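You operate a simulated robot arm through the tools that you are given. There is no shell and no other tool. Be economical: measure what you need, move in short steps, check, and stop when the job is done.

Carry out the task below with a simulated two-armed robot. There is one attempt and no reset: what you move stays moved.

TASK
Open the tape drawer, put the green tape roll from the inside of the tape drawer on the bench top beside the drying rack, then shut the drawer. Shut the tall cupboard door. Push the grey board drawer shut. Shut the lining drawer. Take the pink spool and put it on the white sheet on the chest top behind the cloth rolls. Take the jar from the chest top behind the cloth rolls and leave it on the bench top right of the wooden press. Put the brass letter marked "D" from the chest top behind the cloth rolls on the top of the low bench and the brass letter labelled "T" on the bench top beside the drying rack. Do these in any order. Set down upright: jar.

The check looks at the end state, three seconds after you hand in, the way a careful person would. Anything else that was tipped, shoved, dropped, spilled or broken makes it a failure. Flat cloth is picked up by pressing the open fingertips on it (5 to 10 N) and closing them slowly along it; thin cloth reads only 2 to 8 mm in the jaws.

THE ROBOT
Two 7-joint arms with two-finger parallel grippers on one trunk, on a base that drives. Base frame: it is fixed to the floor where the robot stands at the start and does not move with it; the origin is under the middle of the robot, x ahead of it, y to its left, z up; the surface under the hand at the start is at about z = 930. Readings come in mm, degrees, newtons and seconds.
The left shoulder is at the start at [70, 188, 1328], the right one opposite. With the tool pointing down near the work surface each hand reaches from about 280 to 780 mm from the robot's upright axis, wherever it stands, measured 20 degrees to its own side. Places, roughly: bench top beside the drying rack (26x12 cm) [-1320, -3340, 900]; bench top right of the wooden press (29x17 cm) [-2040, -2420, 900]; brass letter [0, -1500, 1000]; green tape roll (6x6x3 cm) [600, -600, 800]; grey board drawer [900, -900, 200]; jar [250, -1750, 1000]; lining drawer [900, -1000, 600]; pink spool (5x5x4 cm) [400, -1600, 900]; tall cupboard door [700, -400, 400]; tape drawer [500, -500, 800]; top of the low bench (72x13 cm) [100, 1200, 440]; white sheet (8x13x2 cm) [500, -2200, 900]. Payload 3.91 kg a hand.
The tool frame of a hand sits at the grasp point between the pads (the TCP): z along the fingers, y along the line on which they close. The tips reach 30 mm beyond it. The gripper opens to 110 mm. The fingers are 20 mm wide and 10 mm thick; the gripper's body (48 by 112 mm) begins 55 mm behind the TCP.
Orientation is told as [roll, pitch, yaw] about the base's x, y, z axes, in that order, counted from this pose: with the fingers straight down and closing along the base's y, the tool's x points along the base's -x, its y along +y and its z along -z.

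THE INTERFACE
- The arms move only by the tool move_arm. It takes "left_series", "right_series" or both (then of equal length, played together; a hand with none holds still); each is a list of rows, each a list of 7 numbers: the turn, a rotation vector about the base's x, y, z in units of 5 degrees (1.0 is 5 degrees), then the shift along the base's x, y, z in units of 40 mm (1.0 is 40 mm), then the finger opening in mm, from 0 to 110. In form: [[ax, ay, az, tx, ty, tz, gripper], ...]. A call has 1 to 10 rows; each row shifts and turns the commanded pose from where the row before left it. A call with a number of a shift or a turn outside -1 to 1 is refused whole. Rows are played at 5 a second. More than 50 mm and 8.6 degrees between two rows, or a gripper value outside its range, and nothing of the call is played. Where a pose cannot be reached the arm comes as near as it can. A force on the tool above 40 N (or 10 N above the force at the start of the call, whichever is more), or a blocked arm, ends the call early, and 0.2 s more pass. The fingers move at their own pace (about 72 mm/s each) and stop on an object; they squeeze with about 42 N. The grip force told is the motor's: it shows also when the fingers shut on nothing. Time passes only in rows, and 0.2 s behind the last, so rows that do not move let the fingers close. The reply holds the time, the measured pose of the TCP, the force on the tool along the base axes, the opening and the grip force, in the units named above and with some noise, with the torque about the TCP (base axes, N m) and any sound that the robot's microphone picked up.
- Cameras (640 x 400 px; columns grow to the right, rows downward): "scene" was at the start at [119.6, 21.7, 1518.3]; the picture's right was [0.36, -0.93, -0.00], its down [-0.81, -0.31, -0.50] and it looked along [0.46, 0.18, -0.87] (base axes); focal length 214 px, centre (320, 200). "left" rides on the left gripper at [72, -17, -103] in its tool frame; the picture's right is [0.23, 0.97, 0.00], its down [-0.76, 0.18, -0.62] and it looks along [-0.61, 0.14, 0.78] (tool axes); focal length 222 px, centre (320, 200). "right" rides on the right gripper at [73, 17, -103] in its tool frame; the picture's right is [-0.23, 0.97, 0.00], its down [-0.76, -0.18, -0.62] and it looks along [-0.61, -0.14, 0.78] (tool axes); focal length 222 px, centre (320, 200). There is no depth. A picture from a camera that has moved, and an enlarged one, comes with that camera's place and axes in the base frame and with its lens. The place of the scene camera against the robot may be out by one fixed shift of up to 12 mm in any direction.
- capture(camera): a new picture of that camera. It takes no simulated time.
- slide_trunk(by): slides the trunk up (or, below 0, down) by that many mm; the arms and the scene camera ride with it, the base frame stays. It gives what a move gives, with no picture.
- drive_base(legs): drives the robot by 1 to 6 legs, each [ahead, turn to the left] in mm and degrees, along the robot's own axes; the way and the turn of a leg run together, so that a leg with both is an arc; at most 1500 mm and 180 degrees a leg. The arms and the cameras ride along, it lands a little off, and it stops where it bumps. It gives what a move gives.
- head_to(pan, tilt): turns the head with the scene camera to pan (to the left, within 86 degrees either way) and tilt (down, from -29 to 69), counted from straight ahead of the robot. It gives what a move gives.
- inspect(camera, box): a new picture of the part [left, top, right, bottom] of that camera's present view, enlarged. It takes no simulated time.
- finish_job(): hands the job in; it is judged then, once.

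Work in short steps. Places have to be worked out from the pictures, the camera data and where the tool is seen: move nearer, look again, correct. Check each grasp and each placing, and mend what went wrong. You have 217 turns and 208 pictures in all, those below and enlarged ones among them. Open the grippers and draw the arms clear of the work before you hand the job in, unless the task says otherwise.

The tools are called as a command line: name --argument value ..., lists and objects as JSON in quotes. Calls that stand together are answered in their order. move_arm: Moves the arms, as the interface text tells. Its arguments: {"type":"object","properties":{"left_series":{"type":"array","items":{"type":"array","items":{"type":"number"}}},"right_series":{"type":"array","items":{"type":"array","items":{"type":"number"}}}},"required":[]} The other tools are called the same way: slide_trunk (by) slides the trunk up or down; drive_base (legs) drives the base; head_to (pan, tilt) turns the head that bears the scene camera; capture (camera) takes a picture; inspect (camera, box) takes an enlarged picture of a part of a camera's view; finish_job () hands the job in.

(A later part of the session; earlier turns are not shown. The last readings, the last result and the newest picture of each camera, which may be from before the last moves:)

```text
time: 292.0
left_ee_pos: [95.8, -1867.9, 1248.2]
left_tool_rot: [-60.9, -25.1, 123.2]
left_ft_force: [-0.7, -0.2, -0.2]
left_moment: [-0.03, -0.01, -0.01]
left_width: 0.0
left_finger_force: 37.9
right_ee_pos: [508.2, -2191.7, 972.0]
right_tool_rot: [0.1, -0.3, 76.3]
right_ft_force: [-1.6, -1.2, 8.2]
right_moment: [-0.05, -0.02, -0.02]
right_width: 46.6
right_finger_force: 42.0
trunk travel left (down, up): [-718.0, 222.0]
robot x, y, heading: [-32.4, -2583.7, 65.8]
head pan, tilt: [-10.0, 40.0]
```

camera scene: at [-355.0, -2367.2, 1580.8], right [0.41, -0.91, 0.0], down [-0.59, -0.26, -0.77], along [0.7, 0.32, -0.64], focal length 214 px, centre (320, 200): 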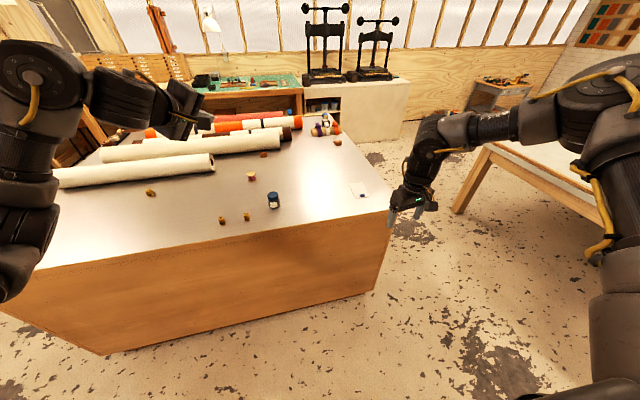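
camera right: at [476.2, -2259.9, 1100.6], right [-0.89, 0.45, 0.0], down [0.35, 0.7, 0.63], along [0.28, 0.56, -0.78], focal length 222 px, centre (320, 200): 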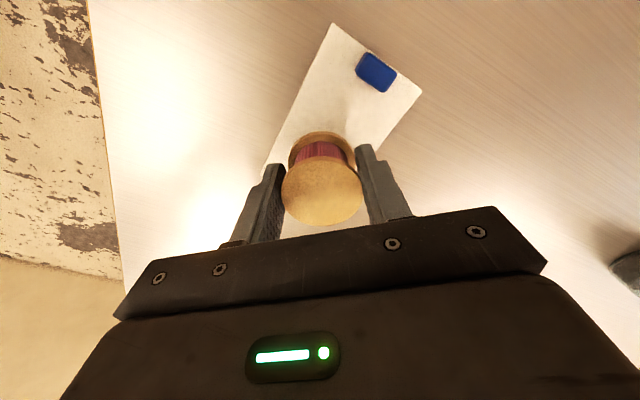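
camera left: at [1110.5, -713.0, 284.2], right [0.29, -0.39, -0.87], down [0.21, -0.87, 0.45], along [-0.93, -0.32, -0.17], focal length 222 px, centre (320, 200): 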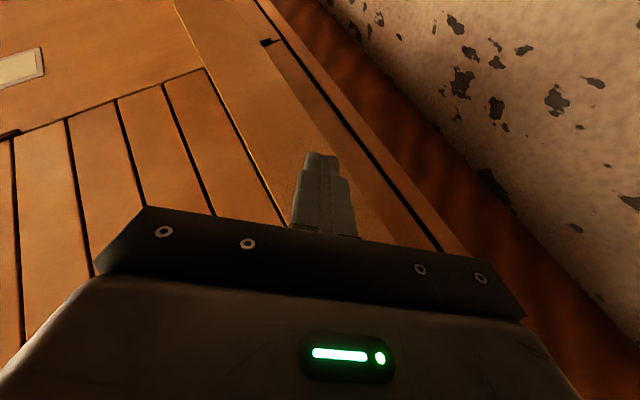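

Contact at 8 N. I release and rise.

move_arm --right_series '[[0, 0, 0, 0, 0, 0, 70], [0, 0, 0, 0, 0, 0, 85], [0, 0, 0, 0, 0, 0, 85]]'

slide_trunk --by 150

capture --camera "right"

```text
time: 292.8
left_ee_pos: [98.0, -1867.3, 1246.8]
left_tool_rot: [-60.9, -25.0, 123.2]
left_ft_force: [1.1, 0.6, -0.1]
left_moment: [-0.01, 0.0, 0.02]
left_width: 0.0
left_finger_force: 38.0
right_ee_pos: [508.6, -2191.0, 970.4]
right_tool_rot: [0.2, -0.2, 76.4]
right_ft_force: [0.0, -0.1, -0.1]
right_moment: [0.0, -0.02, 0.0]
right_width: 85.0
right_finger_force: 0.0
trunk travel left (down, up): [-718.0, 222.0]
robot x, y, heading: [-35.0, -2579.8, 65.9]
head pan, tilt: [-10.0, 40.0]
```

```text
time: 294.6
left_ee_pos: [96.6, -1867.4, 1396.7]
left_tool_rot: [-60.8, -25.0, 123.1]
left_ft_force: [0.3, 0.3, -0.2]
left_moment: [-0.03, -0.01, 0.04]
left_width: 0.0
left_finger_force: 37.9
right_ee_pos: [509.0, -2192.1, 1121.1]
right_tool_rot: [0.2, -0.2, 76.6]
right_ft_force: [-0.8, 0.8, -0.3]
right_moment: [0.0, 0.0, 0.03]
right_width: 85.3
right_finger_force: 0.1
trunk travel left (down, up): [-868.0, 72.0]
robot x, y, heading: [-38.4, -2584.9, 65.7]
head pan, tilt: [-10.0, 40.0]
```

```text
105 pictures are left
camera right: at [476.3, -2259.7, 1225.3], right [-0.89, 0.45, 0.0], down [0.35, 0.7, 0.63], along [0.28, 0.56, -0.78], focal length 222 px, centre (320, 200)
```

right: 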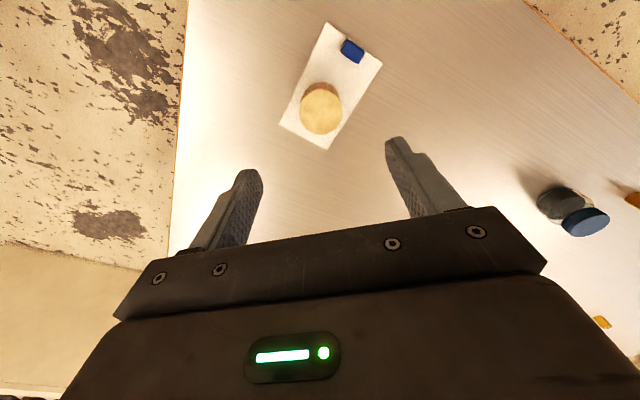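

The spool sits on the sheet. Next the T: I drive back along the chest so the right hand is over it.

drive_base --legs '[[0, 68], [644, 0], [0, -68]]'

capture --camera "right"

```text
time: 304.0
left_ee_pos: [-307.1, -1395.1, 1397.6]
left_tool_rot: [-60.9, -24.9, 120.8]
left_ft_force: [0.3, -0.2, 0.7]
left_moment: [0.0, 0.0, -0.03]
left_width: 0.0
left_finger_force: 37.4
right_ee_pos: [90.8, -1735.7, 1121.9]
right_tool_rot: [0.0, -0.2, 74.1]
right_ft_force: [-0.4, -0.2, 0.5]
right_moment: [0.01, -0.01, -0.01]
right_width: 85.0
right_finger_force: 0.0
trunk travel left (down, up): [-868.0, 72.0]
robot x, y, heading: [-469.1, -2103.6, 63.4]
head pan, tilt: [-10.0, 40.0]
```

```text
104 pictures are left
camera right: at [56.7, -1801.4, 1225.5], right [-0.87, 0.48, 0.0], down [0.38, 0.68, 0.63], along [0.3, 0.55, -0.78], focal length 222 px, centre (320, 200)
```

right: 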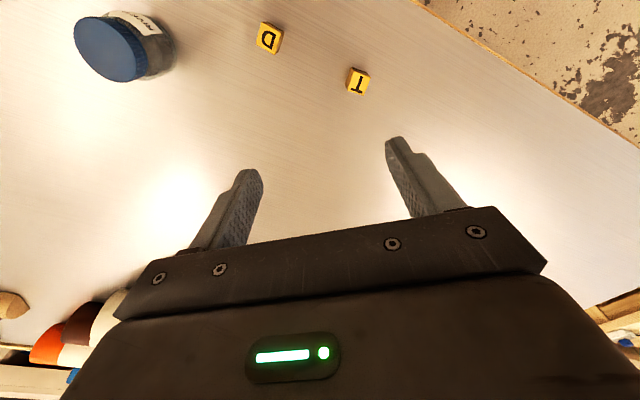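

T ≈[44,-1738]. I turn 4° left and back 45 mm to centre the hand over it.

drive_base --legs '[[0, 4.2], [-45, 0]]'

slide_trunk --by -80

capture --camera "right"

```text
time: 305.4
left_ee_pos: [-369.6, -1415.3, 1389.8]
left_tool_rot: [-60.3, -24.7, 124.8]
left_ft_force: [1.5, 0.4, -1.7]
left_moment: [0.0, 0.0, -0.06]
left_width: 0.0
left_finger_force: 37.5
right_ee_pos: [51.3, -1727.2, 1114.6]
right_tool_rot: [0.4, 0.3, 78.3]
right_ft_force: [0.1, 0.1, 0.0]
right_moment: [-0.05, 0.02, 0.0]
right_width: 85.0
right_finger_force: 0.1
trunk travel left (down, up): [-868.0, 72.0]
robot x, y, heading: [-481.9, -2142.6, 67.2]
head pan, tilt: [-10.0, 40.0]
```

```text
time: 306.6
left_ee_pos: [-374.5, -1424.4, 1314.0]
left_tool_rot: [-60.9, -25.0, 125.0]
left_ft_force: [-0.2, 0.7, -0.7]
left_moment: [-0.04, 0.0, 0.0]
left_width: 0.0
left_finger_force: 37.8
right_ee_pos: [46.9, -1734.1, 1040.2]
right_tool_rot: [0.1, -0.2, 78.3]
right_ft_force: [-0.1, 0.3, 0.5]
right_moment: [0.03, 0.0, -0.01]
right_width: 85.1
right_finger_force: 0.0
trunk travel left (down, up): [-788.0, 152.0]
robot x, y, heading: [-484.2, -2142.1, 67.6]
head pan, tilt: [-10.0, 40.0]
```

```text
103 pictures are left
camera right: at [16.9, -1804.2, 1144.6], right [-0.91, 0.42, 0.0], down [0.33, 0.71, 0.62], along [0.26, 0.57, -0.78], focal length 222 px, centre (320, 200)
```

right: 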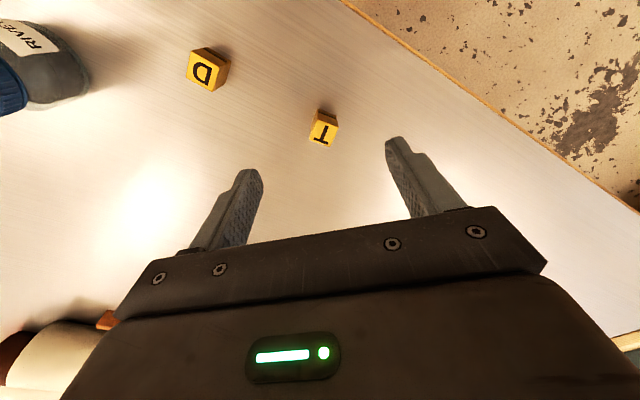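

Centred over T. I narrow the fingers to 60 and lower 77 mm, then close.

move_arm --right_series '[[0, 0, 0, 0, 0, 0, 60], [0, 0, 0, 0, 0, 0, 60]]'

slide_trunk --by -77

capture --camera "right"

```text
time: 307.1
left_ee_pos: [-374.1, -1425.7, 1316.1]
left_tool_rot: [-60.8, -25.0, 125.0]
left_ft_force: [-0.2, -0.7, 0.1]
left_moment: [0.04, -0.03, 0.03]
left_width: 0.0
left_finger_force: 37.6
right_ee_pos: [46.2, -1736.1, 1040.8]
right_tool_rot: [0.2, -0.1, 78.3]
right_ft_force: [-0.4, 0.0, 0.7]
right_moment: [-0.02, 0.0, -0.03]
right_width: 60.1
right_finger_force: 0.1
trunk travel left (down, up): [-788.0, 152.0]
robot x, y, heading: [-479.5, -2142.8, 67.8]
head pan, tilt: [-10.0, 40.0]
```

```text
time: 308.3
left_ee_pos: [-374.9, -1426.3, 1240.0]
left_tool_rot: [-60.8, -25.1, 125.0]
left_ft_force: [0.1, 0.0, 0.2]
left_moment: [-0.02, 0.02, 0.0]
left_width: 0.1
left_finger_force: 37.8
right_ee_pos: [47.2, -1736.9, 964.2]
right_tool_rot: [0.3, -0.3, 78.3]
right_ft_force: [-0.3, 0.3, 0.7]
right_moment: [-0.02, -0.02, 0.03]
right_width: 59.8
right_finger_force: 0.0
trunk travel left (down, up): [-711.0, 229.0]
robot x, y, heading: [-483.6, -2140.6, 67.7]
head pan, tilt: [-10.0, 40.0]
```

```text
102 pictures are left
camera right: at [16.6, -1805.5, 1068.2], right [-0.91, 0.42, 0.0], down [0.33, 0.71, 0.63], along [0.26, 0.57, -0.78], focal length 222 px, centre (320, 200)
```

right: 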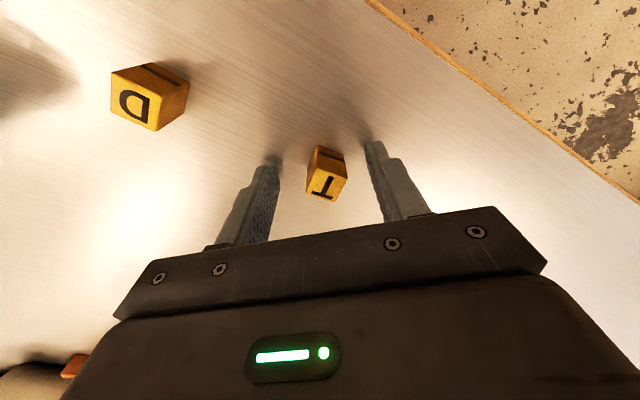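

T lies between the pads. I close slowly.

move_arm --right_series '[[0, 0, 0, 0, 0, 0, 0], [0, 0, 0, 0, 0, 0, 0], [0, 0, 0, 0, 0, 0, 0]]'

slide_trunk --by 150

capture --camera "right"

```text
time: 309.1
left_ee_pos: [-374.6, -1424.9, 1239.3]
left_tool_rot: [-60.8, -24.9, 125.1]
left_ft_force: [0.2, -0.4, -0.2]
left_moment: [0.02, 0.02, 0.03]
left_width: 0.0
left_finger_force: 37.6
right_ee_pos: [46.9, -1737.0, 965.0]
right_tool_rot: [0.1, -0.1, 78.3]
right_ft_force: [-0.6, 0.4, 0.0]
right_moment: [-0.02, 0.0, -0.03]
right_width: 26.5
right_finger_force: 42.0
trunk travel left (down, up): [-711.0, 229.0]
robot x, y, heading: [-486.7, -2143.1, 67.7]
head pan, tilt: [-10.0, 40.0]
```

```text
time: 310.8
left_ee_pos: [-375.7, -1425.4, 1389.5]
left_tool_rot: [-60.8, -25.0, 125.0]
left_ft_force: [0.3, -0.7, 0.5]
left_moment: [0.01, -0.01, -0.01]
left_width: 0.1
left_finger_force: 37.6
right_ee_pos: [47.3, -1735.7, 1113.6]
right_tool_rot: [0.2, -0.2, 78.4]
right_ft_force: [0.0, -0.3, -1.7]
right_moment: [0.0, 0.01, 0.0]
right_width: 18.9
right_finger_force: 42.1
trunk travel left (down, up): [-861.0, 79.0]
robot x, y, heading: [-487.6, -2144.8, 67.7]
head pan, tilt: [-10.0, 40.0]
```

```text
101 pictures are left
camera right: at [16.8, -1805.3, 1217.9], right [-0.91, 0.42, 0.0], down [0.33, 0.71, 0.63], along [0.26, 0.57, -0.78], focal length 222 px, centre (320, 200)
```

right: 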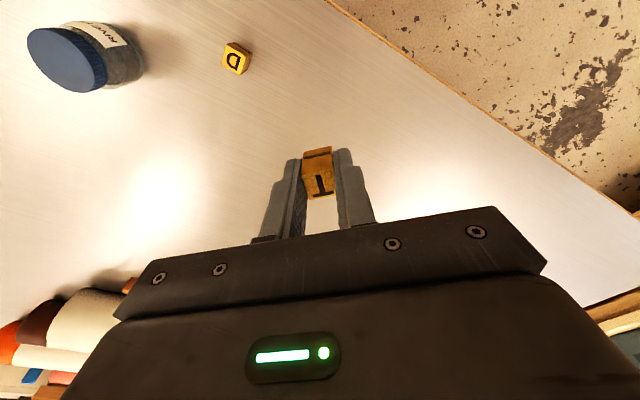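

T is held. I back away toward the bench, turn round, and bring the T over the rack-side spot.

drive_base --legs '[[0, -2.3], [-821, 0], [0, -168.4]]'

capture --camera "right"

```text
time: 322.4
left_ee_pos: [-786.7, -3613.0, 1388.9]
left_tool_rot: [-60.8, -25.0, -43.6]
left_ft_force: [-0.3, -0.7, 0.0]
left_moment: [-0.01, 0.0, 0.01]
left_width: 0.0
left_finger_force: 37.0
right_ee_pos: [-1261.2, -3392.9, 1113.6]
right_tool_rot: [0.1, -0.3, -90.2]
right_ft_force: [-0.4, -0.2, -1.3]
right_moment: [-0.01, 0.0, 0.0]
right_width: 19.1
right_finger_force: 42.2
trunk travel left (down, up): [-861.0, 79.0]
robot x, y, heading: [-821.0, -2886.3, -101.1]
head pan, tilt: [-10.0, 40.0]
```

```text
100 pictures are left
camera right: at [-1244.1, -3320.9, 1218.1], right [0.97, -0.23, 0.0], down [-0.18, -0.76, 0.63], along [-0.14, -0.61, -0.78], focal length 222 px, centre (320, 200)
```

right: 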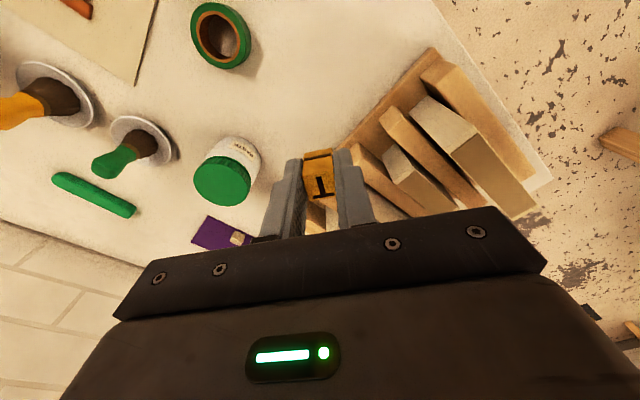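

I shift ~29 mm toward the middle of the gap, then lower.

move_arm --right_series '[[0, 0, 0, -0.72, 0.3, 0, 0]]'

slide_trunk --by -170

capture --camera "right"

```text
time: 322.8
left_ee_pos: [-789.0, -3612.5, 1389.6]
left_tool_rot: [-60.7, -25.1, -43.6]
left_ft_force: [-0.7, 0.6, 0.1]
left_moment: [0.0, 0.0, 0.03]
left_width: 0.2
left_finger_force: 37.4
right_ee_pos: [-1292.1, -3380.6, 1112.4]
right_tool_rot: [0.2, -0.3, -90.2]
right_ft_force: [-1.2, 0.1, -0.4]
right_moment: [-0.02, -0.03, -0.01]
right_width: 18.9
right_finger_force: 41.8
trunk travel left (down, up): [-861.0, 79.0]
robot x, y, heading: [-819.4, -2888.1, -100.5]
head pan, tilt: [-10.0, 40.0]
```

```text
time: 324.8
left_ee_pos: [-787.5, -3612.4, 1219.9]
left_tool_rot: [-60.8, -25.0, -43.6]
left_ft_force: [0.2, 0.8, -1.2]
left_moment: [-0.02, -0.01, -0.06]
left_width: 0.1
left_finger_force: 37.6
right_ee_pos: [-1290.8, -3380.4, 943.3]
right_tool_rot: [0.1, -0.2, -90.2]
right_ft_force: [-0.8, -0.3, -0.9]
right_moment: [-0.02, -0.02, 0.01]
right_width: 19.2
right_finger_force: 42.2
trunk travel left (down, up): [-691.0, 249.0]
robot x, y, heading: [-820.5, -2890.3, -101.2]
head pan, tilt: [-10.0, 40.0]
```

```text
99 pictures are left
camera right: at [-1272.9, -3309.1, 1047.7], right [0.97, -0.23, 0.0], down [-0.18, -0.76, 0.63], along [-0.14, -0.61, -0.78], focal length 222 px, centre (320, 200)
```

right: 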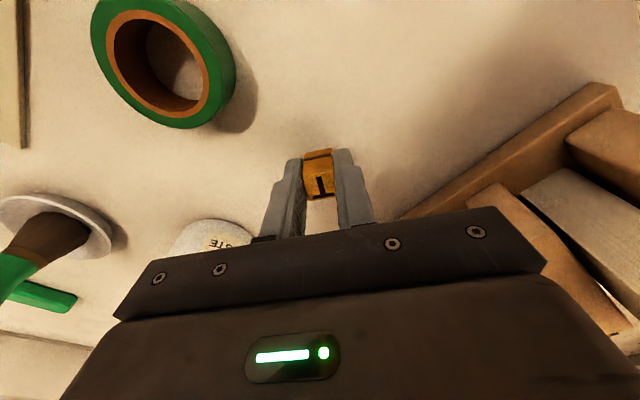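

Clear. I lower the last few millimetres.

slide_trunk --by -6

slide_trunk --by -3

```text
time: 325.3
left_ee_pos: [-787.7, -3612.6, 1211.8]
left_tool_rot: [-60.8, -24.9, -43.6]
left_ft_force: [0.1, 0.4, 0.0]
left_moment: [-0.01, 0.0, -0.01]
left_width: 0.0
left_finger_force: 38.2
right_ee_pos: [-1291.4, -3380.5, 937.0]
right_tool_rot: [0.1, -0.2, -90.2]
right_ft_force: [0.0, -1.2, -0.6]
right_moment: [0.01, 0.01, 0.03]
right_width: 18.9
right_finger_force: 41.6
trunk travel left (down, up): [-685.0, 255.0]
robot x, y, heading: [-820.0, -2892.5, -101.1]
head pan, tilt: [-10.0, 40.0]
```

```text
time: 325.8
left_ee_pos: [-786.0, -3610.5, 1212.1]
left_tool_rot: [-60.9, -25.0, -43.5]
left_ft_force: [-0.4, -0.1, 0.2]
left_moment: [0.01, 0.01, -0.02]
left_width: 0.3
left_finger_force: 37.9
right_ee_pos: [-1291.0, -3380.4, 936.7]
right_tool_rot: [0.1, -0.5, -90.4]
right_ft_force: [-3.0, 0.7, 11.5]
right_moment: [-0.06, 0.15, -0.03]
right_width: 19.3
right_finger_force: 41.9
trunk travel left (down, up): [-682.0, 258.0]
robot x, y, heading: [-822.7, -2889.8, -101.0]
head pan, tilt: [-10.0, 40.0]
```

Touching. Release and rise.

move_arm --right_series '[[0, 0, 0, 0, 0, 0, 50], [0, 0, 0, 0, 0, 0, 50], [0, 0, 0, 0, 0, 0, 50]]'

slide_trunk --by 180

capture --camera "right"

```text
time: 326.6
left_ee_pos: [-787.0, -3613.5, 1209.6]
left_tool_rot: [-60.7, -25.0, -43.7]
left_ft_force: [-0.2, 0.1, -1.0]
left_moment: [-0.02, 0.01, 0.0]
left_width: 0.0
left_finger_force: 38.0
right_ee_pos: [-1289.1, -3381.5, 933.0]
right_tool_rot: [0.3, -0.2, -90.2]
right_ft_force: [-0.3, 0.9, 0.3]
right_moment: [0.0, 0.0, 0.0]
right_width: 50.5
right_finger_force: 0.2
trunk travel left (down, up): [-682.0, 258.0]
robot x, y, heading: [-822.4, -2889.7, -100.9]
head pan, tilt: [-10.0, 40.0]
```

```text
time: 328.6
left_ee_pos: [-788.3, -3613.2, 1390.1]
left_tool_rot: [-60.8, -25.1, -43.6]
left_ft_force: [0.7, 1.0, 0.1]
left_moment: [0.01, 0.02, -0.01]
left_width: 0.0
left_finger_force: 37.5
right_ee_pos: [-1291.0, -3381.0, 1113.0]
right_tool_rot: [0.2, -0.1, -90.2]
right_ft_force: [0.3, 0.0, 0.6]
right_moment: [-0.03, 0.02, 0.0]
right_width: 50.1
right_finger_force: 0.1
trunk travel left (down, up): [-862.0, 78.0]
robot x, y, heading: [-824.2, -2887.8, -101.0]
head pan, tilt: [-10.0, 40.0]
```

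```text
98 pictures are left
camera right: at [-1273.0, -3309.2, 1218.5], right [0.97, -0.23, 0.0], down [-0.18, -0.76, 0.63], along [-0.14, -0.61, -0.78], focal length 222 px, centre (320, 200)
```

right: 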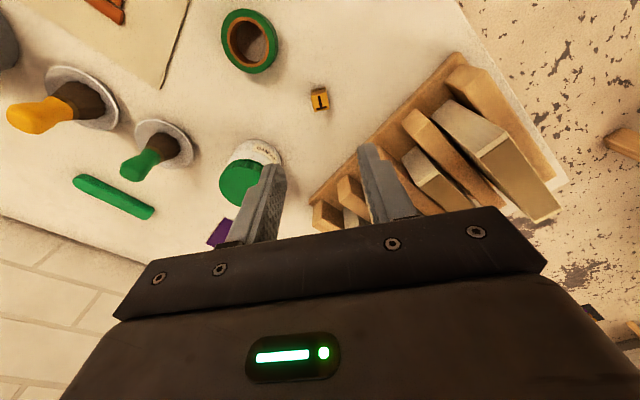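

T is down, letter up. Now for the jar: I drive back to the chest.

drive_base --legs '[[0, 153.3], [790, 0], [0, 14.7]]'

capture --camera "right"

```text
time: 339.8
left_ee_pos: [-108.3, -1607.8, 1390.7]
left_tool_rot: [-60.8, -24.9, 119.3]
left_ft_force: [-0.8, -0.9, 0.1]
left_moment: [-0.04, 0.01, -0.01]
left_width: 0.0
left_finger_force: 37.9
right_ee_pos: [304.6, -1975.9, 1112.8]
right_tool_rot: [0.2, -0.2, 72.7]
right_ft_force: [-0.1, -0.7, 0.0]
right_moment: [-0.03, 0.04, 0.01]
right_width: 50.0
right_finger_force: 0.0
trunk travel left (down, up): [-862.0, 78.0]
robot x, y, heading: [-286.0, -2310.5, 62.1]
head pan, tilt: [-10.0, 40.0]
```

```text
97 pictures are left
camera right: at [268.1, -2042.3, 1218.1], right [-0.86, 0.51, 0.0], down [0.4, 0.67, 0.63], along [0.31, 0.54, -0.78], focal length 222 px, centre (320, 200)
```

right: 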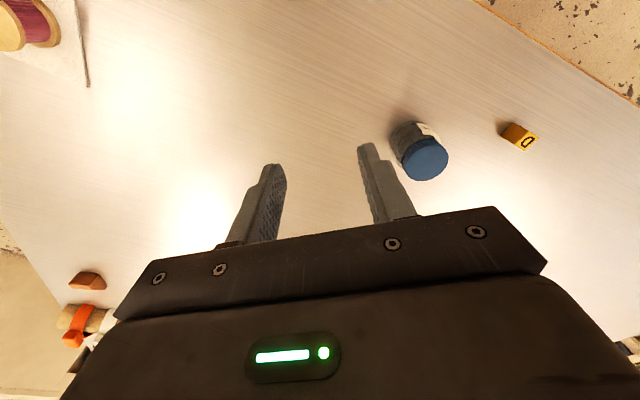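

Jar ≈[226,-1885]. I turn left 10.6° and back 10 mm to centre it, opening fully.

drive_base --legs '[[0, 10.6], [-10, 0]]'

move_arm --right_series '[[0, 0, 0, 0, 0, 0, 105], [0, 0, 0, 0, 0, 0, 105]]'

slide_trunk --by -40

capture --camera "right"

```text
time: 341.3
left_ee_pos: [-241.8, -1592.3, 1388.8]
left_tool_rot: [-60.7, -24.8, 129.9]
left_ft_force: [0.5, 0.5, 0.4]
left_moment: [-0.01, 0.03, -0.01]
left_width: 0.0
left_finger_force: 37.4
right_ee_pos: [231.2, -1880.7, 1111.8]
right_tool_rot: [0.1, -0.1, 83.2]
right_ft_force: [0.3, 0.7, -1.2]
right_moment: [-0.01, -0.04, 0.04]
right_width: 50.2
right_finger_force: 0.0
trunk travel left (down, up): [-862.0, 78.0]
robot x, y, heading: [-293.8, -2317.7, 72.4]
head pan, tilt: [-10.0, 40.0]
```

```text
time: 341.9
left_ee_pos: [-243.4, -1593.2, 1390.0]
left_tool_rot: [-60.7, -25.0, 129.9]
left_ft_force: [0.3, -0.2, 0.1]
left_moment: [0.05, -0.01, -0.01]
left_width: 0.0
left_finger_force: 37.8
right_ee_pos: [229.3, -1882.7, 1114.5]
right_tool_rot: [0.1, -0.1, 83.3]
right_ft_force: [0.1, 0.0, -0.2]
right_moment: [-0.01, 0.03, -0.02]
right_width: 104.8
right_finger_force: 0.1
trunk travel left (down, up): [-862.0, 78.0]
robot x, y, heading: [-293.7, -2322.9, 72.5]
head pan, tilt: [-10.0, 40.0]
```

```text
time: 342.7
left_ee_pos: [-243.8, -1595.1, 1351.0]
left_tool_rot: [-60.9, -25.0, 129.9]
left_ft_force: [0.3, 0.3, 0.0]
left_moment: [0.02, -0.02, -0.03]
left_width: 0.0
left_finger_force: 37.6
right_ee_pos: [230.6, -1883.9, 1074.7]
right_tool_rot: [0.2, -0.2, 83.1]
right_ft_force: [0.0, -0.2, -0.2]
right_moment: [0.02, 0.05, 0.0]
right_width: 105.2
right_finger_force: 0.1
trunk travel left (down, up): [-822.0, 118.0]
robot x, y, heading: [-292.4, -2321.8, 72.3]
head pan, tilt: [-10.0, 40.0]
```

```text
96 pictures are left
camera right: at [205.9, -1956.0, 1178.8], right [-0.94, 0.34, 0.0], down [0.27, 0.73, 0.63], along [0.21, 0.59, -0.78], focal length 222 px, centre (320, 200)
```

right: 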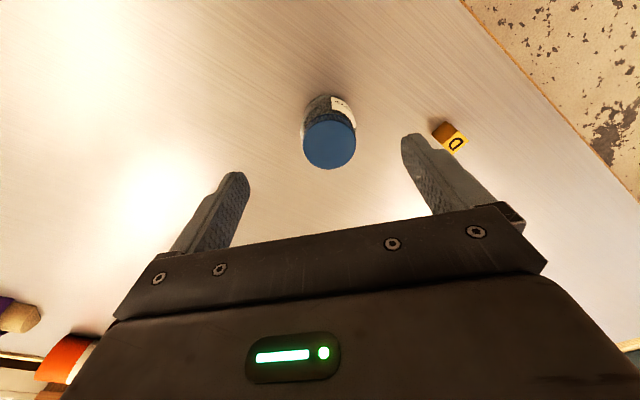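

Nearly centred; a tiny correction, then lower ~100 mm.

move_arm --right_series '[[0, 0, 0, -0.15, 0.12, 0, 105]]'

slide_trunk --by -70

capture --camera "right"

```text
time: 343.1
left_ee_pos: [-243.8, -1593.4, 1349.8]
left_tool_rot: [-60.8, -25.0, 129.9]
left_ft_force: [0.1, 0.3, 0.7]
left_moment: [0.0, 0.01, 0.03]
left_width: 0.2
left_finger_force: 37.8
right_ee_pos: [223.4, -1879.8, 1074.4]
right_tool_rot: [0.1, -0.1, 83.1]
right_ft_force: [0.2, 0.5, -0.7]
right_moment: [-0.01, -0.04, 0.02]
right_width: 105.2
right_finger_force: 0.2
trunk travel left (down, up): [-822.0, 118.0]
robot x, y, heading: [-290.9, -2322.9, 72.6]
head pan, tilt: [-10.0, 40.0]
```

```text
time: 344.2
left_ee_pos: [-244.1, -1595.6, 1280.7]
left_tool_rot: [-60.8, -25.0, 129.9]
left_ft_force: [-0.1, 0.2, 0.0]
left_moment: [-0.01, 0.01, 0.01]
left_width: 0.1
left_finger_force: 37.5
right_ee_pos: [223.9, -1879.7, 1004.4]
right_tool_rot: [0.1, -0.2, 83.2]
right_ft_force: [0.1, 0.3, 0.0]
right_moment: [0.0, 0.02, 0.0]
right_width: 105.2
right_finger_force: 0.1
trunk travel left (down, up): [-752.0, 188.0]
robot x, y, heading: [-289.5, -2315.7, 72.4]
head pan, tilt: [-10.0, 40.0]
```

```text
95 pictures are left
camera right: at [199.8, -1951.1, 1109.1], right [-0.94, 0.34, 0.0], down [0.27, 0.73, 0.63], along [0.21, 0.59, -0.78], focal length 222 px, centre (320, 200)
```

right: 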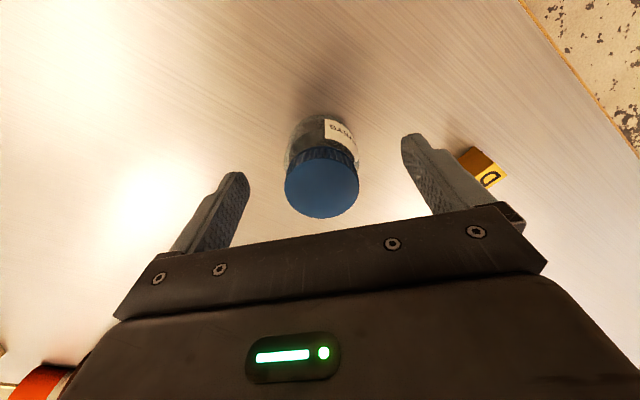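

Jar centred between the pads. Lower 25 mm and close.

slide_trunk --by -26

move_arm --right_series '[[0, 0, 0, 0, 0, 0, 75], [0, 0, 0, 0, 0, 0, 50], [0, 0, 0, 0, 0, 0, 30], [0, 0, 0, 0, 0, 0, 20]]'

capture --camera "right"

```text
time: 344.9
left_ee_pos: [-243.8, -1595.6, 1254.9]
left_tool_rot: [-60.9, -25.0, 129.9]
left_ft_force: [-0.3, 0.9, 0.2]
left_moment: [0.02, 0.01, 0.02]
left_width: 0.0
left_finger_force: 37.8
right_ee_pos: [223.1, -1879.6, 979.0]
right_tool_rot: [0.0, -0.1, 83.2]
right_ft_force: [-0.5, 0.3, 0.1]
right_moment: [0.03, -0.02, -0.02]
right_width: 104.9
right_finger_force: 0.0
trunk travel left (down, up): [-726.0, 214.0]
robot x, y, heading: [-294.0, -2320.6, 72.0]
head pan, tilt: [-10.0, 40.0]
```

```text
time: 345.9
left_ee_pos: [-243.2, -1594.6, 1254.4]
left_tool_rot: [-60.8, -25.0, 129.9]
left_ft_force: [-0.5, -0.2, -0.2]
left_moment: [0.0, 0.0, 0.03]
left_width: 0.1
left_finger_force: 37.7
right_ee_pos: [224.0, -1879.3, 977.0]
right_tool_rot: [0.1, -0.2, 83.2]
right_ft_force: [0.5, -0.7, -1.0]
right_moment: [0.0, -0.01, -0.01]
right_width: 54.9
right_finger_force: 42.2
trunk travel left (down, up): [-726.0, 214.0]
robot x, y, heading: [-290.8, -2318.8, 72.3]
head pan, tilt: [-10.0, 40.0]
```

```text
94 pictures are left
camera right: at [200.0, -1951.0, 1082.8], right [-0.94, 0.34, 0.0], down [0.27, 0.73, 0.63], along [0.21, 0.59, -0.78], focal length 222 px, centre (320, 200)
```

right: 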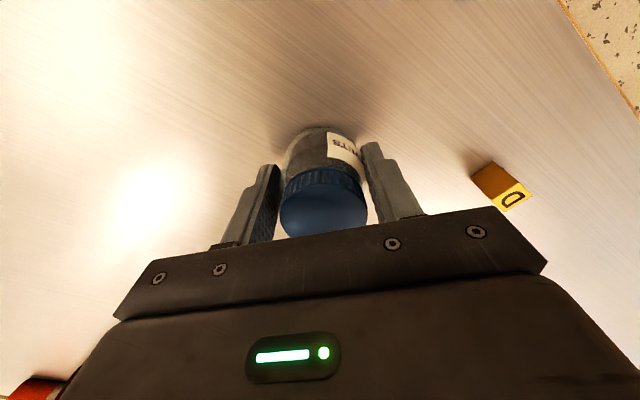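

Jar gripped at 54.9 mm. I lift it and drive to the bench near the press.

slide_trunk --by 160

drive_base --legs '[[0, -86], [-1232, 0], [0, -99.4]]'

head_to --pan -25 --tilt 45

capture --camera "scene"

capture --camera "right"

```text
time: 347.7
left_ee_pos: [-242.7, -1595.6, 1413.7]
left_tool_rot: [-60.9, -25.0, 129.7]
left_ft_force: [-0.2, 0.2, 0.2]
left_moment: [-0.01, -0.02, 0.0]
left_width: 0.3
left_finger_force: 37.9
right_ee_pos: [223.3, -1878.6, 1137.7]
right_tool_rot: [0.1, -0.2, 83.2]
right_ft_force: [0.2, -0.8, -2.0]
right_moment: [-0.02, -0.01, 0.0]
right_width: 54.5
right_finger_force: 42.3
trunk travel left (down, up): [-886.0, 54.0]
robot x, y, heading: [-290.8, -2317.9, 72.5]
head pan, tilt: [-10.0, 40.0]
```

```text
time: 361.8
left_ee_pos: [-1606.8, -2753.0, 1414.1]
left_tool_rot: [-60.8, -25.0, -56.2]
left_ft_force: [0.5, 0.8, 0.0]
left_moment: [-0.02, -0.02, 0.02]
left_width: 0.0
left_finger_force: 38.1
right_ee_pos: [-2042.7, -2423.3, 1138.3]
right_tool_rot: [0.0, -0.2, -102.8]
right_ft_force: [0.2, -0.1, -2.0]
right_moment: [0.01, 0.01, -0.03]
right_width: 54.8
right_finger_force: 42.5
trunk travel left (down, up): [-886.0, 54.0]
robot x, y, heading: [-1481.4, -2038.4, -113.6]
head pan, tilt: [-10.0, 40.0]
```

```text
time: 362.6
left_ee_pos: [-1607.6, -2754.5, 1414.4]
left_tool_rot: [-60.8, -25.1, -56.2]
left_ft_force: [0.8, -0.7, 0.5]
left_moment: [-0.02, 0.01, 0.01]
left_width: 0.0
left_finger_force: 37.6
right_ee_pos: [-2042.2, -2422.5, 1138.9]
right_tool_rot: [0.2, -0.2, -102.7]
right_ft_force: [-0.2, -0.1, -1.7]
right_moment: [0.02, -0.01, -0.01]
right_width: 54.7
right_finger_force: 42.3
trunk travel left (down, up): [-886.0, 54.0]
robot x, y, heading: [-1484.8, -2040.1, -113.7]
head pan, tilt: [-25.0, 45.0]
```

```text
93 pictures are left
camera scene: at [-1556.8, -2140.9, 1585.4], right [-0.66, 0.75, 0.0], down [0.53, 0.47, -0.71], along [-0.53, -0.47, -0.71], focal length 214 px, centre (320, 200)
```

scene: 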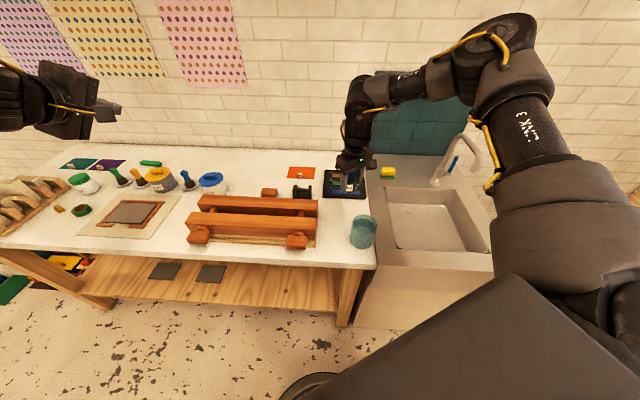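

```text
92 pictures are left
camera right: at [-2009.1, -2356.2, 1242.7], right [0.9, -0.44, 0.0], down [-0.34, -0.7, 0.63], along [-0.27, -0.56, -0.78], focal length 222 px, centre (320, 200)
```

right: 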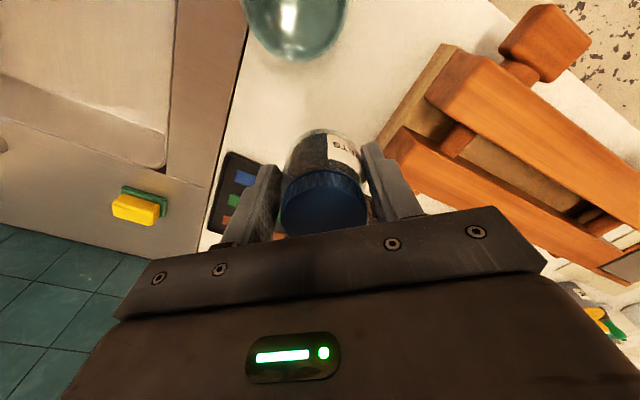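

The free area right of the press, between glass and tray, is beneath. I shift 15 mm away from the glass and lower.

move_arm --right_series '[[0, 0, 0, -0.1, -0.3, 0, 20]]'

slide_trunk --by -130

capture --camera "right"

capture --camera "scene"

```text
time: 363.0
left_ee_pos: [-1607.3, -2754.6, 1413.4]
left_tool_rot: [-60.7, -24.9, -56.2]
left_ft_force: [0.0, 0.4, 0.2]
left_moment: [-0.01, 0.0, -0.03]
left_width: 0.0
left_finger_force: 38.3
right_ee_pos: [-2046.5, -2435.7, 1138.4]
right_tool_rot: [0.2, -0.3, -102.8]
right_ft_force: [0.1, -0.3, -1.4]
right_moment: [0.02, -0.01, 0.02]
right_width: 55.0
right_finger_force: 41.9
trunk travel left (down, up): [-886.0, 54.0]
robot x, y, heading: [-1483.7, -2039.7, -113.5]
head pan, tilt: [-25.0, 45.0]
```

```text
time: 364.6
left_ee_pos: [-1607.8, -2754.6, 1284.3]
left_tool_rot: [-60.9, -25.0, -56.1]
left_ft_force: [0.4, 0.5, 0.0]
left_moment: [0.0, 0.02, 0.01]
left_width: 0.1
left_finger_force: 37.6
right_ee_pos: [-2045.8, -2434.7, 1009.2]
right_tool_rot: [0.1, -0.3, -102.9]
right_ft_force: [-0.6, 0.1, -2.6]
right_moment: [0.04, 0.02, 0.0]
right_width: 55.0
right_finger_force: 42.4
trunk travel left (down, up): [-756.0, 184.0]
robot x, y, heading: [-1481.2, -2037.5, -113.6]
head pan, tilt: [-25.0, 45.0]
```

```text
91 pictures are left
camera right: at [-2012.7, -2368.4, 1113.2], right [0.9, -0.44, 0.0], down [-0.34, -0.7, 0.63], along [-0.27, -0.56, -0.78], focal length 222 px, centre (320, 200)
```

right: 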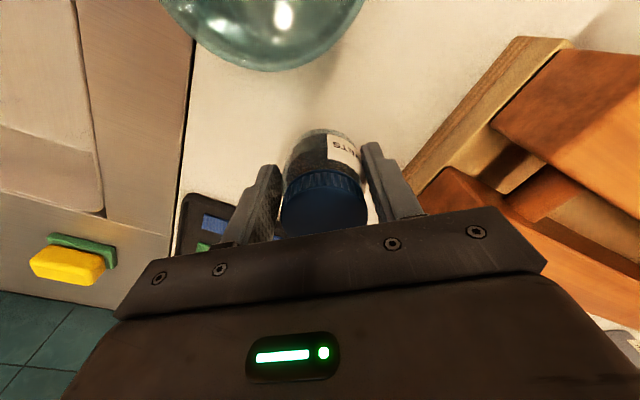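

```text
90 pictures are left
camera scene: at [-1556.4, -2140.6, 1455.5], right [-0.66, 0.75, 0.0], down [0.53, 0.47, -0.71], along [-0.53, -0.47, -0.71], focal length 214 px, centre (320, 200)
```

scene: 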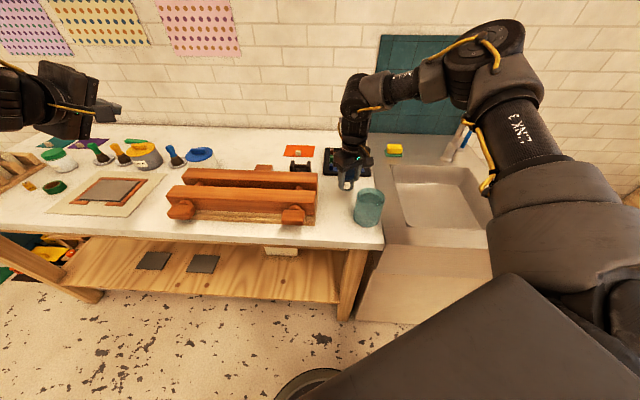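

The wrist camera would pass close to the glass; I shift 25 mm further from it, then lower on.

move_arm --right_series '[[0, 0, 0, -0.28, -0.56, 0, 20]]'

slide_trunk --by -50

capture --camera "right"

```text
time: 365.0
left_ee_pos: [-1607.2, -2754.1, 1283.6]
left_tool_rot: [-60.7, -25.1, -56.3]
left_ft_force: [0.5, -0.4, 0.0]
left_moment: [-0.01, 0.03, -0.03]
left_width: 0.3
left_finger_force: 38.0
right_ee_pos: [-2058.3, -2440.0, 1012.9]
right_tool_rot: [0.2, -0.3, -102.8]
right_ft_force: [0.4, 0.7, -2.5]
right_moment: [0.03, 0.04, -0.02]
right_width: 54.7
right_finger_force: 41.9
right hand out of reach, approached as far as the arm can: row 1
trunk travel left (down, up): [-756.0, 184.0]
robot x, y, heading: [-1484.7, -2039.9, -113.6]
head pan, tilt: [-25.0, 45.0]
```

```text
time: 365.9
left_ee_pos: [-1606.1, -2754.5, 1234.3]
left_tool_rot: [-60.9, -25.0, -56.2]
left_ft_force: [-0.6, -0.1, -0.6]
left_moment: [0.03, 0.01, 0.0]
left_width: 0.2
left_finger_force: 37.9
right_ee_pos: [-2058.6, -2438.9, 962.5]
right_tool_rot: [0.2, -0.4, -102.8]
right_ft_force: [-0.7, 0.3, -1.9]
right_moment: [0.0, -0.01, 0.0]
right_width: 54.7
right_finger_force: 42.2
trunk travel left (down, up): [-706.0, 234.0]
robot x, y, heading: [-1482.1, -2039.2, -113.6]
head pan, tilt: [-25.0, 45.0]
```

```text
89 pictures are left
camera right: at [-2024.6, -2373.0, 1067.9], right [0.9, -0.44, 0.0], down [-0.34, -0.7, 0.63], along [-0.27, -0.57, -0.78], focal length 222 px, centre (320, 200)
```

right: 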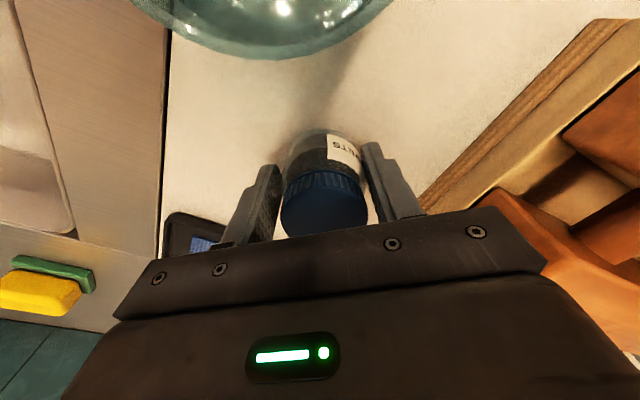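

Clear of the glass and press. Final lowering.

slide_trunk --by -11

slide_trunk --by -4

```text
time: 366.5
left_ee_pos: [-1607.6, -2755.0, 1222.1]
left_tool_rot: [-60.8, -25.1, -56.2]
left_ft_force: [0.2, -0.3, -0.9]
left_moment: [0.03, -0.03, 0.01]
left_width: 0.1
left_finger_force: 38.0
right_ee_pos: [-2058.4, -2439.5, 953.0]
right_tool_rot: [0.2, -0.3, -102.8]
right_ft_force: [-0.3, -0.6, -2.1]
right_moment: [0.05, -0.01, 0.0]
right_width: 54.5
right_finger_force: 42.2
trunk travel left (down, up): [-695.0, 245.0]
robot x, y, heading: [-1481.2, -2039.0, -113.8]
head pan, tilt: [-25.0, 45.0]
```

```text
time: 367.0
left_ee_pos: [-1605.9, -2754.8, 1218.7]
left_tool_rot: [-60.8, -25.1, -56.1]
left_ft_force: [-0.2, 0.2, 0.4]
left_moment: [-0.02, 0.01, 0.0]
left_width: 0.0
left_finger_force: 37.5
right_ee_pos: [-2057.6, -2439.4, 948.2]
right_tool_rot: [0.2, -0.5, -102.9]
right_ft_force: [0.4, 0.1, 0.0]
right_moment: [0.05, 0.02, -0.04]
right_width: 54.7
right_finger_force: 41.7
trunk travel left (down, up): [-691.0, 249.0]
robot x, y, heading: [-1485.3, -2037.5, -113.4]
head pan, tilt: [-25.0, 45.0]
```

Contact just beginning; 2 mm more, then I open gently.

slide_trunk --by -2

move_arm --right_series '[[0, 0, 0, 0, 0, 0, 62], [0, 0, 0, 0, 0, 0, 75], [0, 0, 0, 0, 0, 0, 80], [0, 0, 0, 0, 0, 0, 80]]'

capture --camera "right"

```text
time: 367.5
left_ee_pos: [-1606.8, -2753.6, 1217.8]
left_tool_rot: [-60.9, -25.0, -56.2]
left_ft_force: [0.4, -0.1, -0.4]
left_moment: [0.0, 0.02, -0.02]
left_width: 0.1
left_finger_force: 37.8
right_ee_pos: [-2057.2, -2438.8, 948.2]
right_tool_rot: [0.2, -0.5, -102.9]
right_ft_force: [-3.5, -1.5, 13.2]
right_moment: [0.14, 0.17, 0.03]
right_width: 54.9
right_finger_force: 41.9
trunk travel left (down, up): [-689.0, 251.0]
robot x, y, heading: [-1481.9, -2038.4, -113.5]
head pan, tilt: [-25.0, 45.0]
```

```text
time: 368.5
left_ee_pos: [-1606.0, -2754.0, 1217.7]
left_tool_rot: [-60.8, -25.0, -56.0]
left_ft_force: [0.2, 0.4, -0.5]
left_moment: [-0.01, 0.01, -0.01]
left_width: 0.0
left_finger_force: 37.5
right_ee_pos: [-2057.0, -2438.8, 946.9]
right_tool_rot: [0.2, -0.2, -102.8]
right_ft_force: [0.2, 0.6, 0.3]
right_moment: [-0.01, 0.01, -0.03]
right_width: 80.1
right_finger_force: 0.0
trunk travel left (down, up): [-689.0, 251.0]
robot x, y, heading: [-1486.1, -2037.9, -113.7]
head pan, tilt: [-25.0, 45.0]
```

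```text
88 pictures are left
camera right: at [-2024.5, -2373.1, 1050.8], right [0.9, -0.44, 0.0], down [-0.34, -0.7, 0.63], along [-0.27, -0.57, -0.78], focal length 222 px, centre (320, 200)
```

right: 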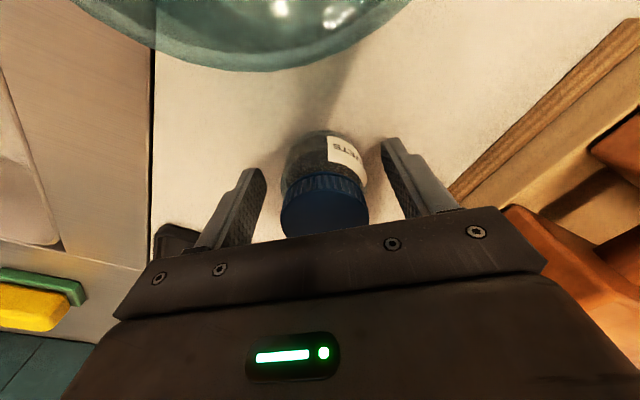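

Released and standing. I rise and check.

slide_trunk --by 190

capture --camera "right"

```text
time: 370.6
left_ee_pos: [-1607.0, -2753.6, 1408.7]
left_tool_rot: [-60.9, -25.1, -56.2]
left_ft_force: [-0.7, -0.7, 0.5]
left_moment: [0.01, -0.01, -0.01]
left_width: 0.0
left_finger_force: 37.9
right_ee_pos: [-2058.5, -2439.0, 1134.4]
right_tool_rot: [0.2, -0.4, -102.8]
right_ft_force: [-0.1, 0.2, -0.2]
right_moment: [0.01, -0.03, 0.01]
right_width: 79.8
right_finger_force: 0.0
trunk travel left (down, up): [-879.0, 61.0]
robot x, y, heading: [-1485.0, -2039.2, -113.6]
head pan, tilt: [-25.0, 45.0]
```

```text
87 pictures are left
camera right: at [-2024.7, -2373.3, 1240.6], right [0.9, -0.44, 0.0], down [-0.34, -0.7, 0.63], along [-0.27, -0.56, -0.78], focal length 222 px, centre (320, 200)
```

right: 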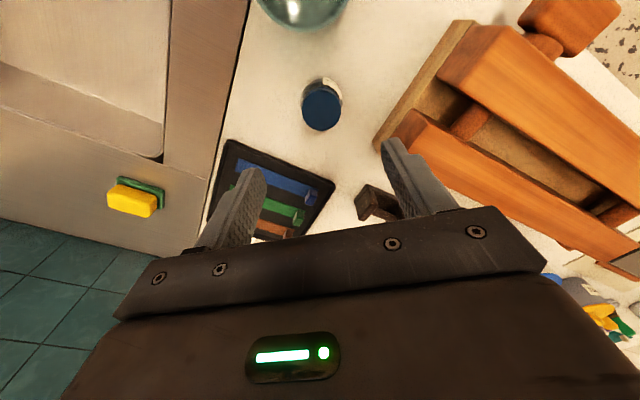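

Jar done. Now I go back for the D.

drive_base --legs '[[0, 101.4], [1083, 0], [0, 84.2]]'

capture --camera "right"

```text
time: 384.2
left_ee_pos: [-367.0, -1518.8, 1407.0]
left_tool_rot: [-60.8, -25.1, 130.9]
left_ft_force: [-0.8, 0.3, 1.1]
left_moment: [0.03, 0.01, -0.01]
left_width: 0.0
left_finger_force: 37.9
right_ee_pos: [120.3, -1775.6, 1135.8]
right_tool_rot: [0.2, -0.3, 84.4]
right_ft_force: [0.4, -0.7, 0.0]
right_moment: [0.02, -0.01, 0.08]
right_width: 79.7
right_finger_force: 0.1
trunk travel left (down, up): [-879.0, 61.0]
robot x, y, heading: [-400.7, -2244.1, 73.8]
head pan, tilt: [-25.0, 45.0]
```

```text
86 pictures are left
camera right: at [96.6, -1848.3, 1240.7], right [-0.95, 0.32, 0.0], down [0.25, 0.74, 0.63], along [0.2, 0.59, -0.78], focal length 222 px, centre (320, 200)
```

right: 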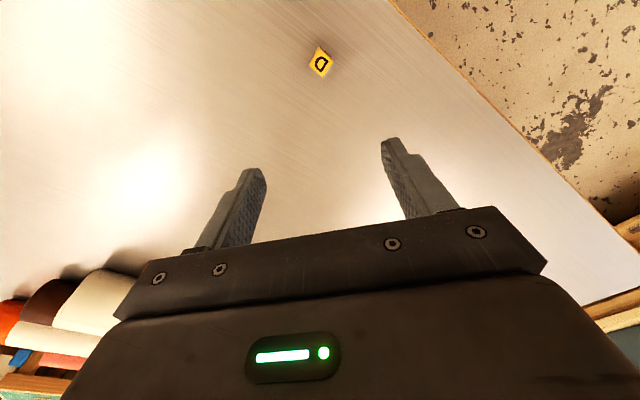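

D ≈[107,-1815], turned ~45° in the jaws' view. I back 41 mm and yaw the hand +42° to align.

drive_base --legs '[[-41, 0]]'

move_arm --right_series '[[0, 0, 0.93, 0, 0, 0, 60], [0, 0, 0.93, 0, 0, 0, 60], [0, 0, 0.93, 0, 0, 0, 60], [0, 0, 0.93, 0, 0, 0, 60], [0, 0, 0.93, 0, 0, 0, 60], [0, 0, 0.93, 0, 0, 0, 60], [0, 0, 0.93, 0, 0, 0, 60], [0, 0, 0.93, 0, 0, 0, 60], [0, 0, 0.93, 0, 0, 0, 60]]'

slide_trunk --by -90

capture --camera "right"

```text
time: 385.1
left_ee_pos: [-376.0, -1546.5, 1401.0]
left_tool_rot: [-60.2, -24.7, 130.7]
left_ft_force: [0.4, 1.0, 0.0]
left_moment: [0.02, 0.02, -0.01]
left_width: 0.0
left_finger_force: 37.9
right_ee_pos: [110.6, -1805.3, 1131.7]
right_tool_rot: [0.2, 0.2, 84.2]
right_ft_force: [0.9, 1.5, 0.3]
right_moment: [-0.01, 0.0, 0.0]
right_width: 79.9
right_finger_force: 0.1
trunk travel left (down, up): [-879.0, 61.0]
robot x, y, heading: [-416.1, -2282.0, 73.6]
head pan, tilt: [-25.0, 45.0]
```

```text
time: 387.1
left_ee_pos: [-378.2, -1558.3, 1408.3]
left_tool_rot: [-60.7, -24.9, 130.8]
left_ft_force: [-0.2, -0.4, 0.2]
left_moment: [0.01, 0.01, 0.0]
left_width: 0.0
left_finger_force: 37.7
right_ee_pos: [107.2, -1815.4, 1137.8]
right_tool_rot: [0.1, -0.4, 126.1]
right_ft_force: [0.2, 0.1, -0.3]
right_moment: [0.02, 0.01, 0.01]
right_width: 60.0
right_finger_force: 0.1
trunk travel left (down, up): [-879.0, 61.0]
robot x, y, heading: [-416.7, -2283.8, 73.4]
head pan, tilt: [-25.0, 45.0]
```

```text
time: 388.3
left_ee_pos: [-379.5, -1558.7, 1316.2]
left_tool_rot: [-60.8, -25.0, 131.0]
left_ft_force: [0.5, -0.7, 0.8]
left_moment: [0.02, -0.01, 0.01]
left_width: 0.1
left_finger_force: 37.3
right_ee_pos: [107.3, -1815.6, 1046.4]
right_tool_rot: [0.1, -0.4, 126.2]
right_ft_force: [-0.7, -1.2, -1.0]
right_moment: [-0.03, 0.0, 0.0]
right_width: 60.1
right_finger_force: 0.0
trunk travel left (down, up): [-789.0, 151.0]
robot x, y, heading: [-415.3, -2287.8, 73.5]
head pan, tilt: [-25.0, 45.0]
```

```text
85 pictures are left
camera right: at [138.5, -1885.2, 1150.9], right [-0.92, -0.39, 0.0], down [-0.3, 0.72, 0.63], along [-0.25, 0.58, -0.78], focal length 222 px, centre (320, 200)
```

right: 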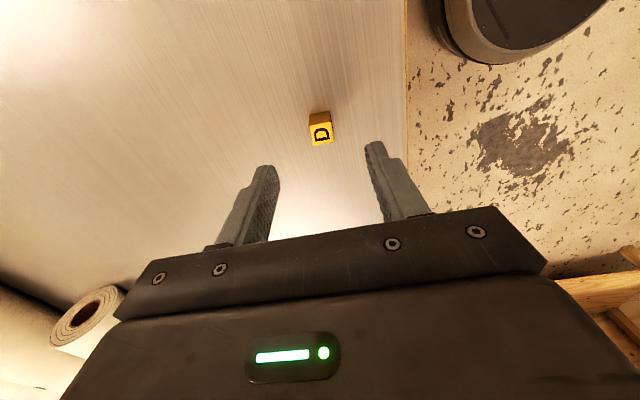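

Aligned and centred. I lower 82 mm and close.

slide_trunk --by -82

move_arm --right_series '[[0, 0, 0, 0, 0, 0, 0], [0, 0, 0, 0, 0, 0, 0], [0, 0, 0, 0, 0, 0, 0]]'

slide_trunk --by 170

capture --camera "right"

```text
time: 389.5
left_ee_pos: [-379.1, -1557.6, 1234.7]
left_tool_rot: [-60.8, -25.0, 130.8]
left_ft_force: [-0.9, 0.5, 0.0]
left_moment: [0.02, -0.02, -0.02]
left_width: 0.0
left_finger_force: 37.3
right_ee_pos: [108.6, -1815.2, 964.2]
right_tool_rot: [0.1, -0.4, 126.1]
right_ft_force: [0.4, 0.3, -0.6]
right_moment: [0.0, -0.02, -0.01]
right_width: 60.0
right_finger_force: 0.1
trunk travel left (down, up): [-707.0, 233.0]
robot x, y, heading: [-415.8, -2282.4, 73.3]
head pan, tilt: [-25.0, 45.0]
```

```text
time: 390.3
left_ee_pos: [-378.2, -1557.9, 1235.0]
left_tool_rot: [-60.7, -25.0, 130.9]
left_ft_force: [0.3, 0.6, 0.4]
left_moment: [-0.02, -0.02, 0.01]
left_width: 0.0
left_finger_force: 38.0
right_ee_pos: [107.7, -1815.3, 965.0]
right_tool_rot: [0.2, -0.4, 126.1]
right_ft_force: [-0.7, 0.0, -1.2]
right_moment: [-0.03, -0.05, 0.0]
right_width: 19.6
right_finger_force: 41.9
trunk travel left (down, up): [-707.0, 233.0]
robot x, y, heading: [-412.4, -2282.4, 73.2]
head pan, tilt: [-25.0, 45.0]
```

```text
time: 392.2
left_ee_pos: [-378.2, -1557.8, 1405.5]
left_tool_rot: [-60.7, -25.0, 130.8]
left_ft_force: [-0.3, -0.3, 0.4]
left_moment: [0.0, -0.02, 0.03]
left_width: 0.0
left_finger_force: 37.5
right_ee_pos: [108.4, -1813.9, 1133.0]
right_tool_rot: [0.1, -0.4, 126.1]
right_ft_force: [-0.2, 0.3, -1.7]
right_moment: [0.01, 0.0, 0.01]
right_width: 19.5
right_finger_force: 42.2
trunk travel left (down, up): [-877.0, 63.0]
robot x, y, heading: [-411.3, -2285.9, 73.3]
head pan, tilt: [-25.0, 45.0]
```

```text
84 pictures are left
camera right: at [138.7, -1884.9, 1238.5], right [-0.92, -0.39, 0.0], down [-0.3, 0.72, 0.63], along [-0.25, 0.58, -0.78], focal length 222 px, centre (320, 200)
```

right: 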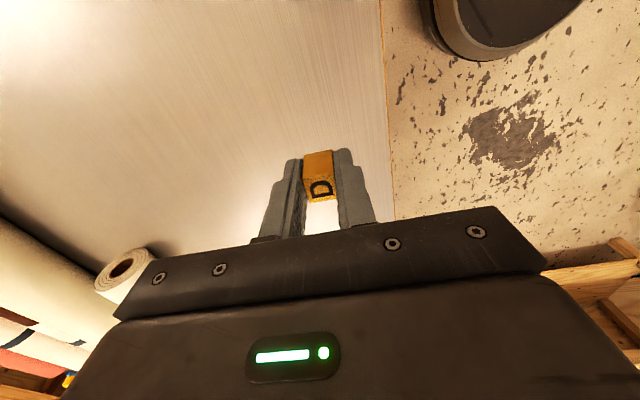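

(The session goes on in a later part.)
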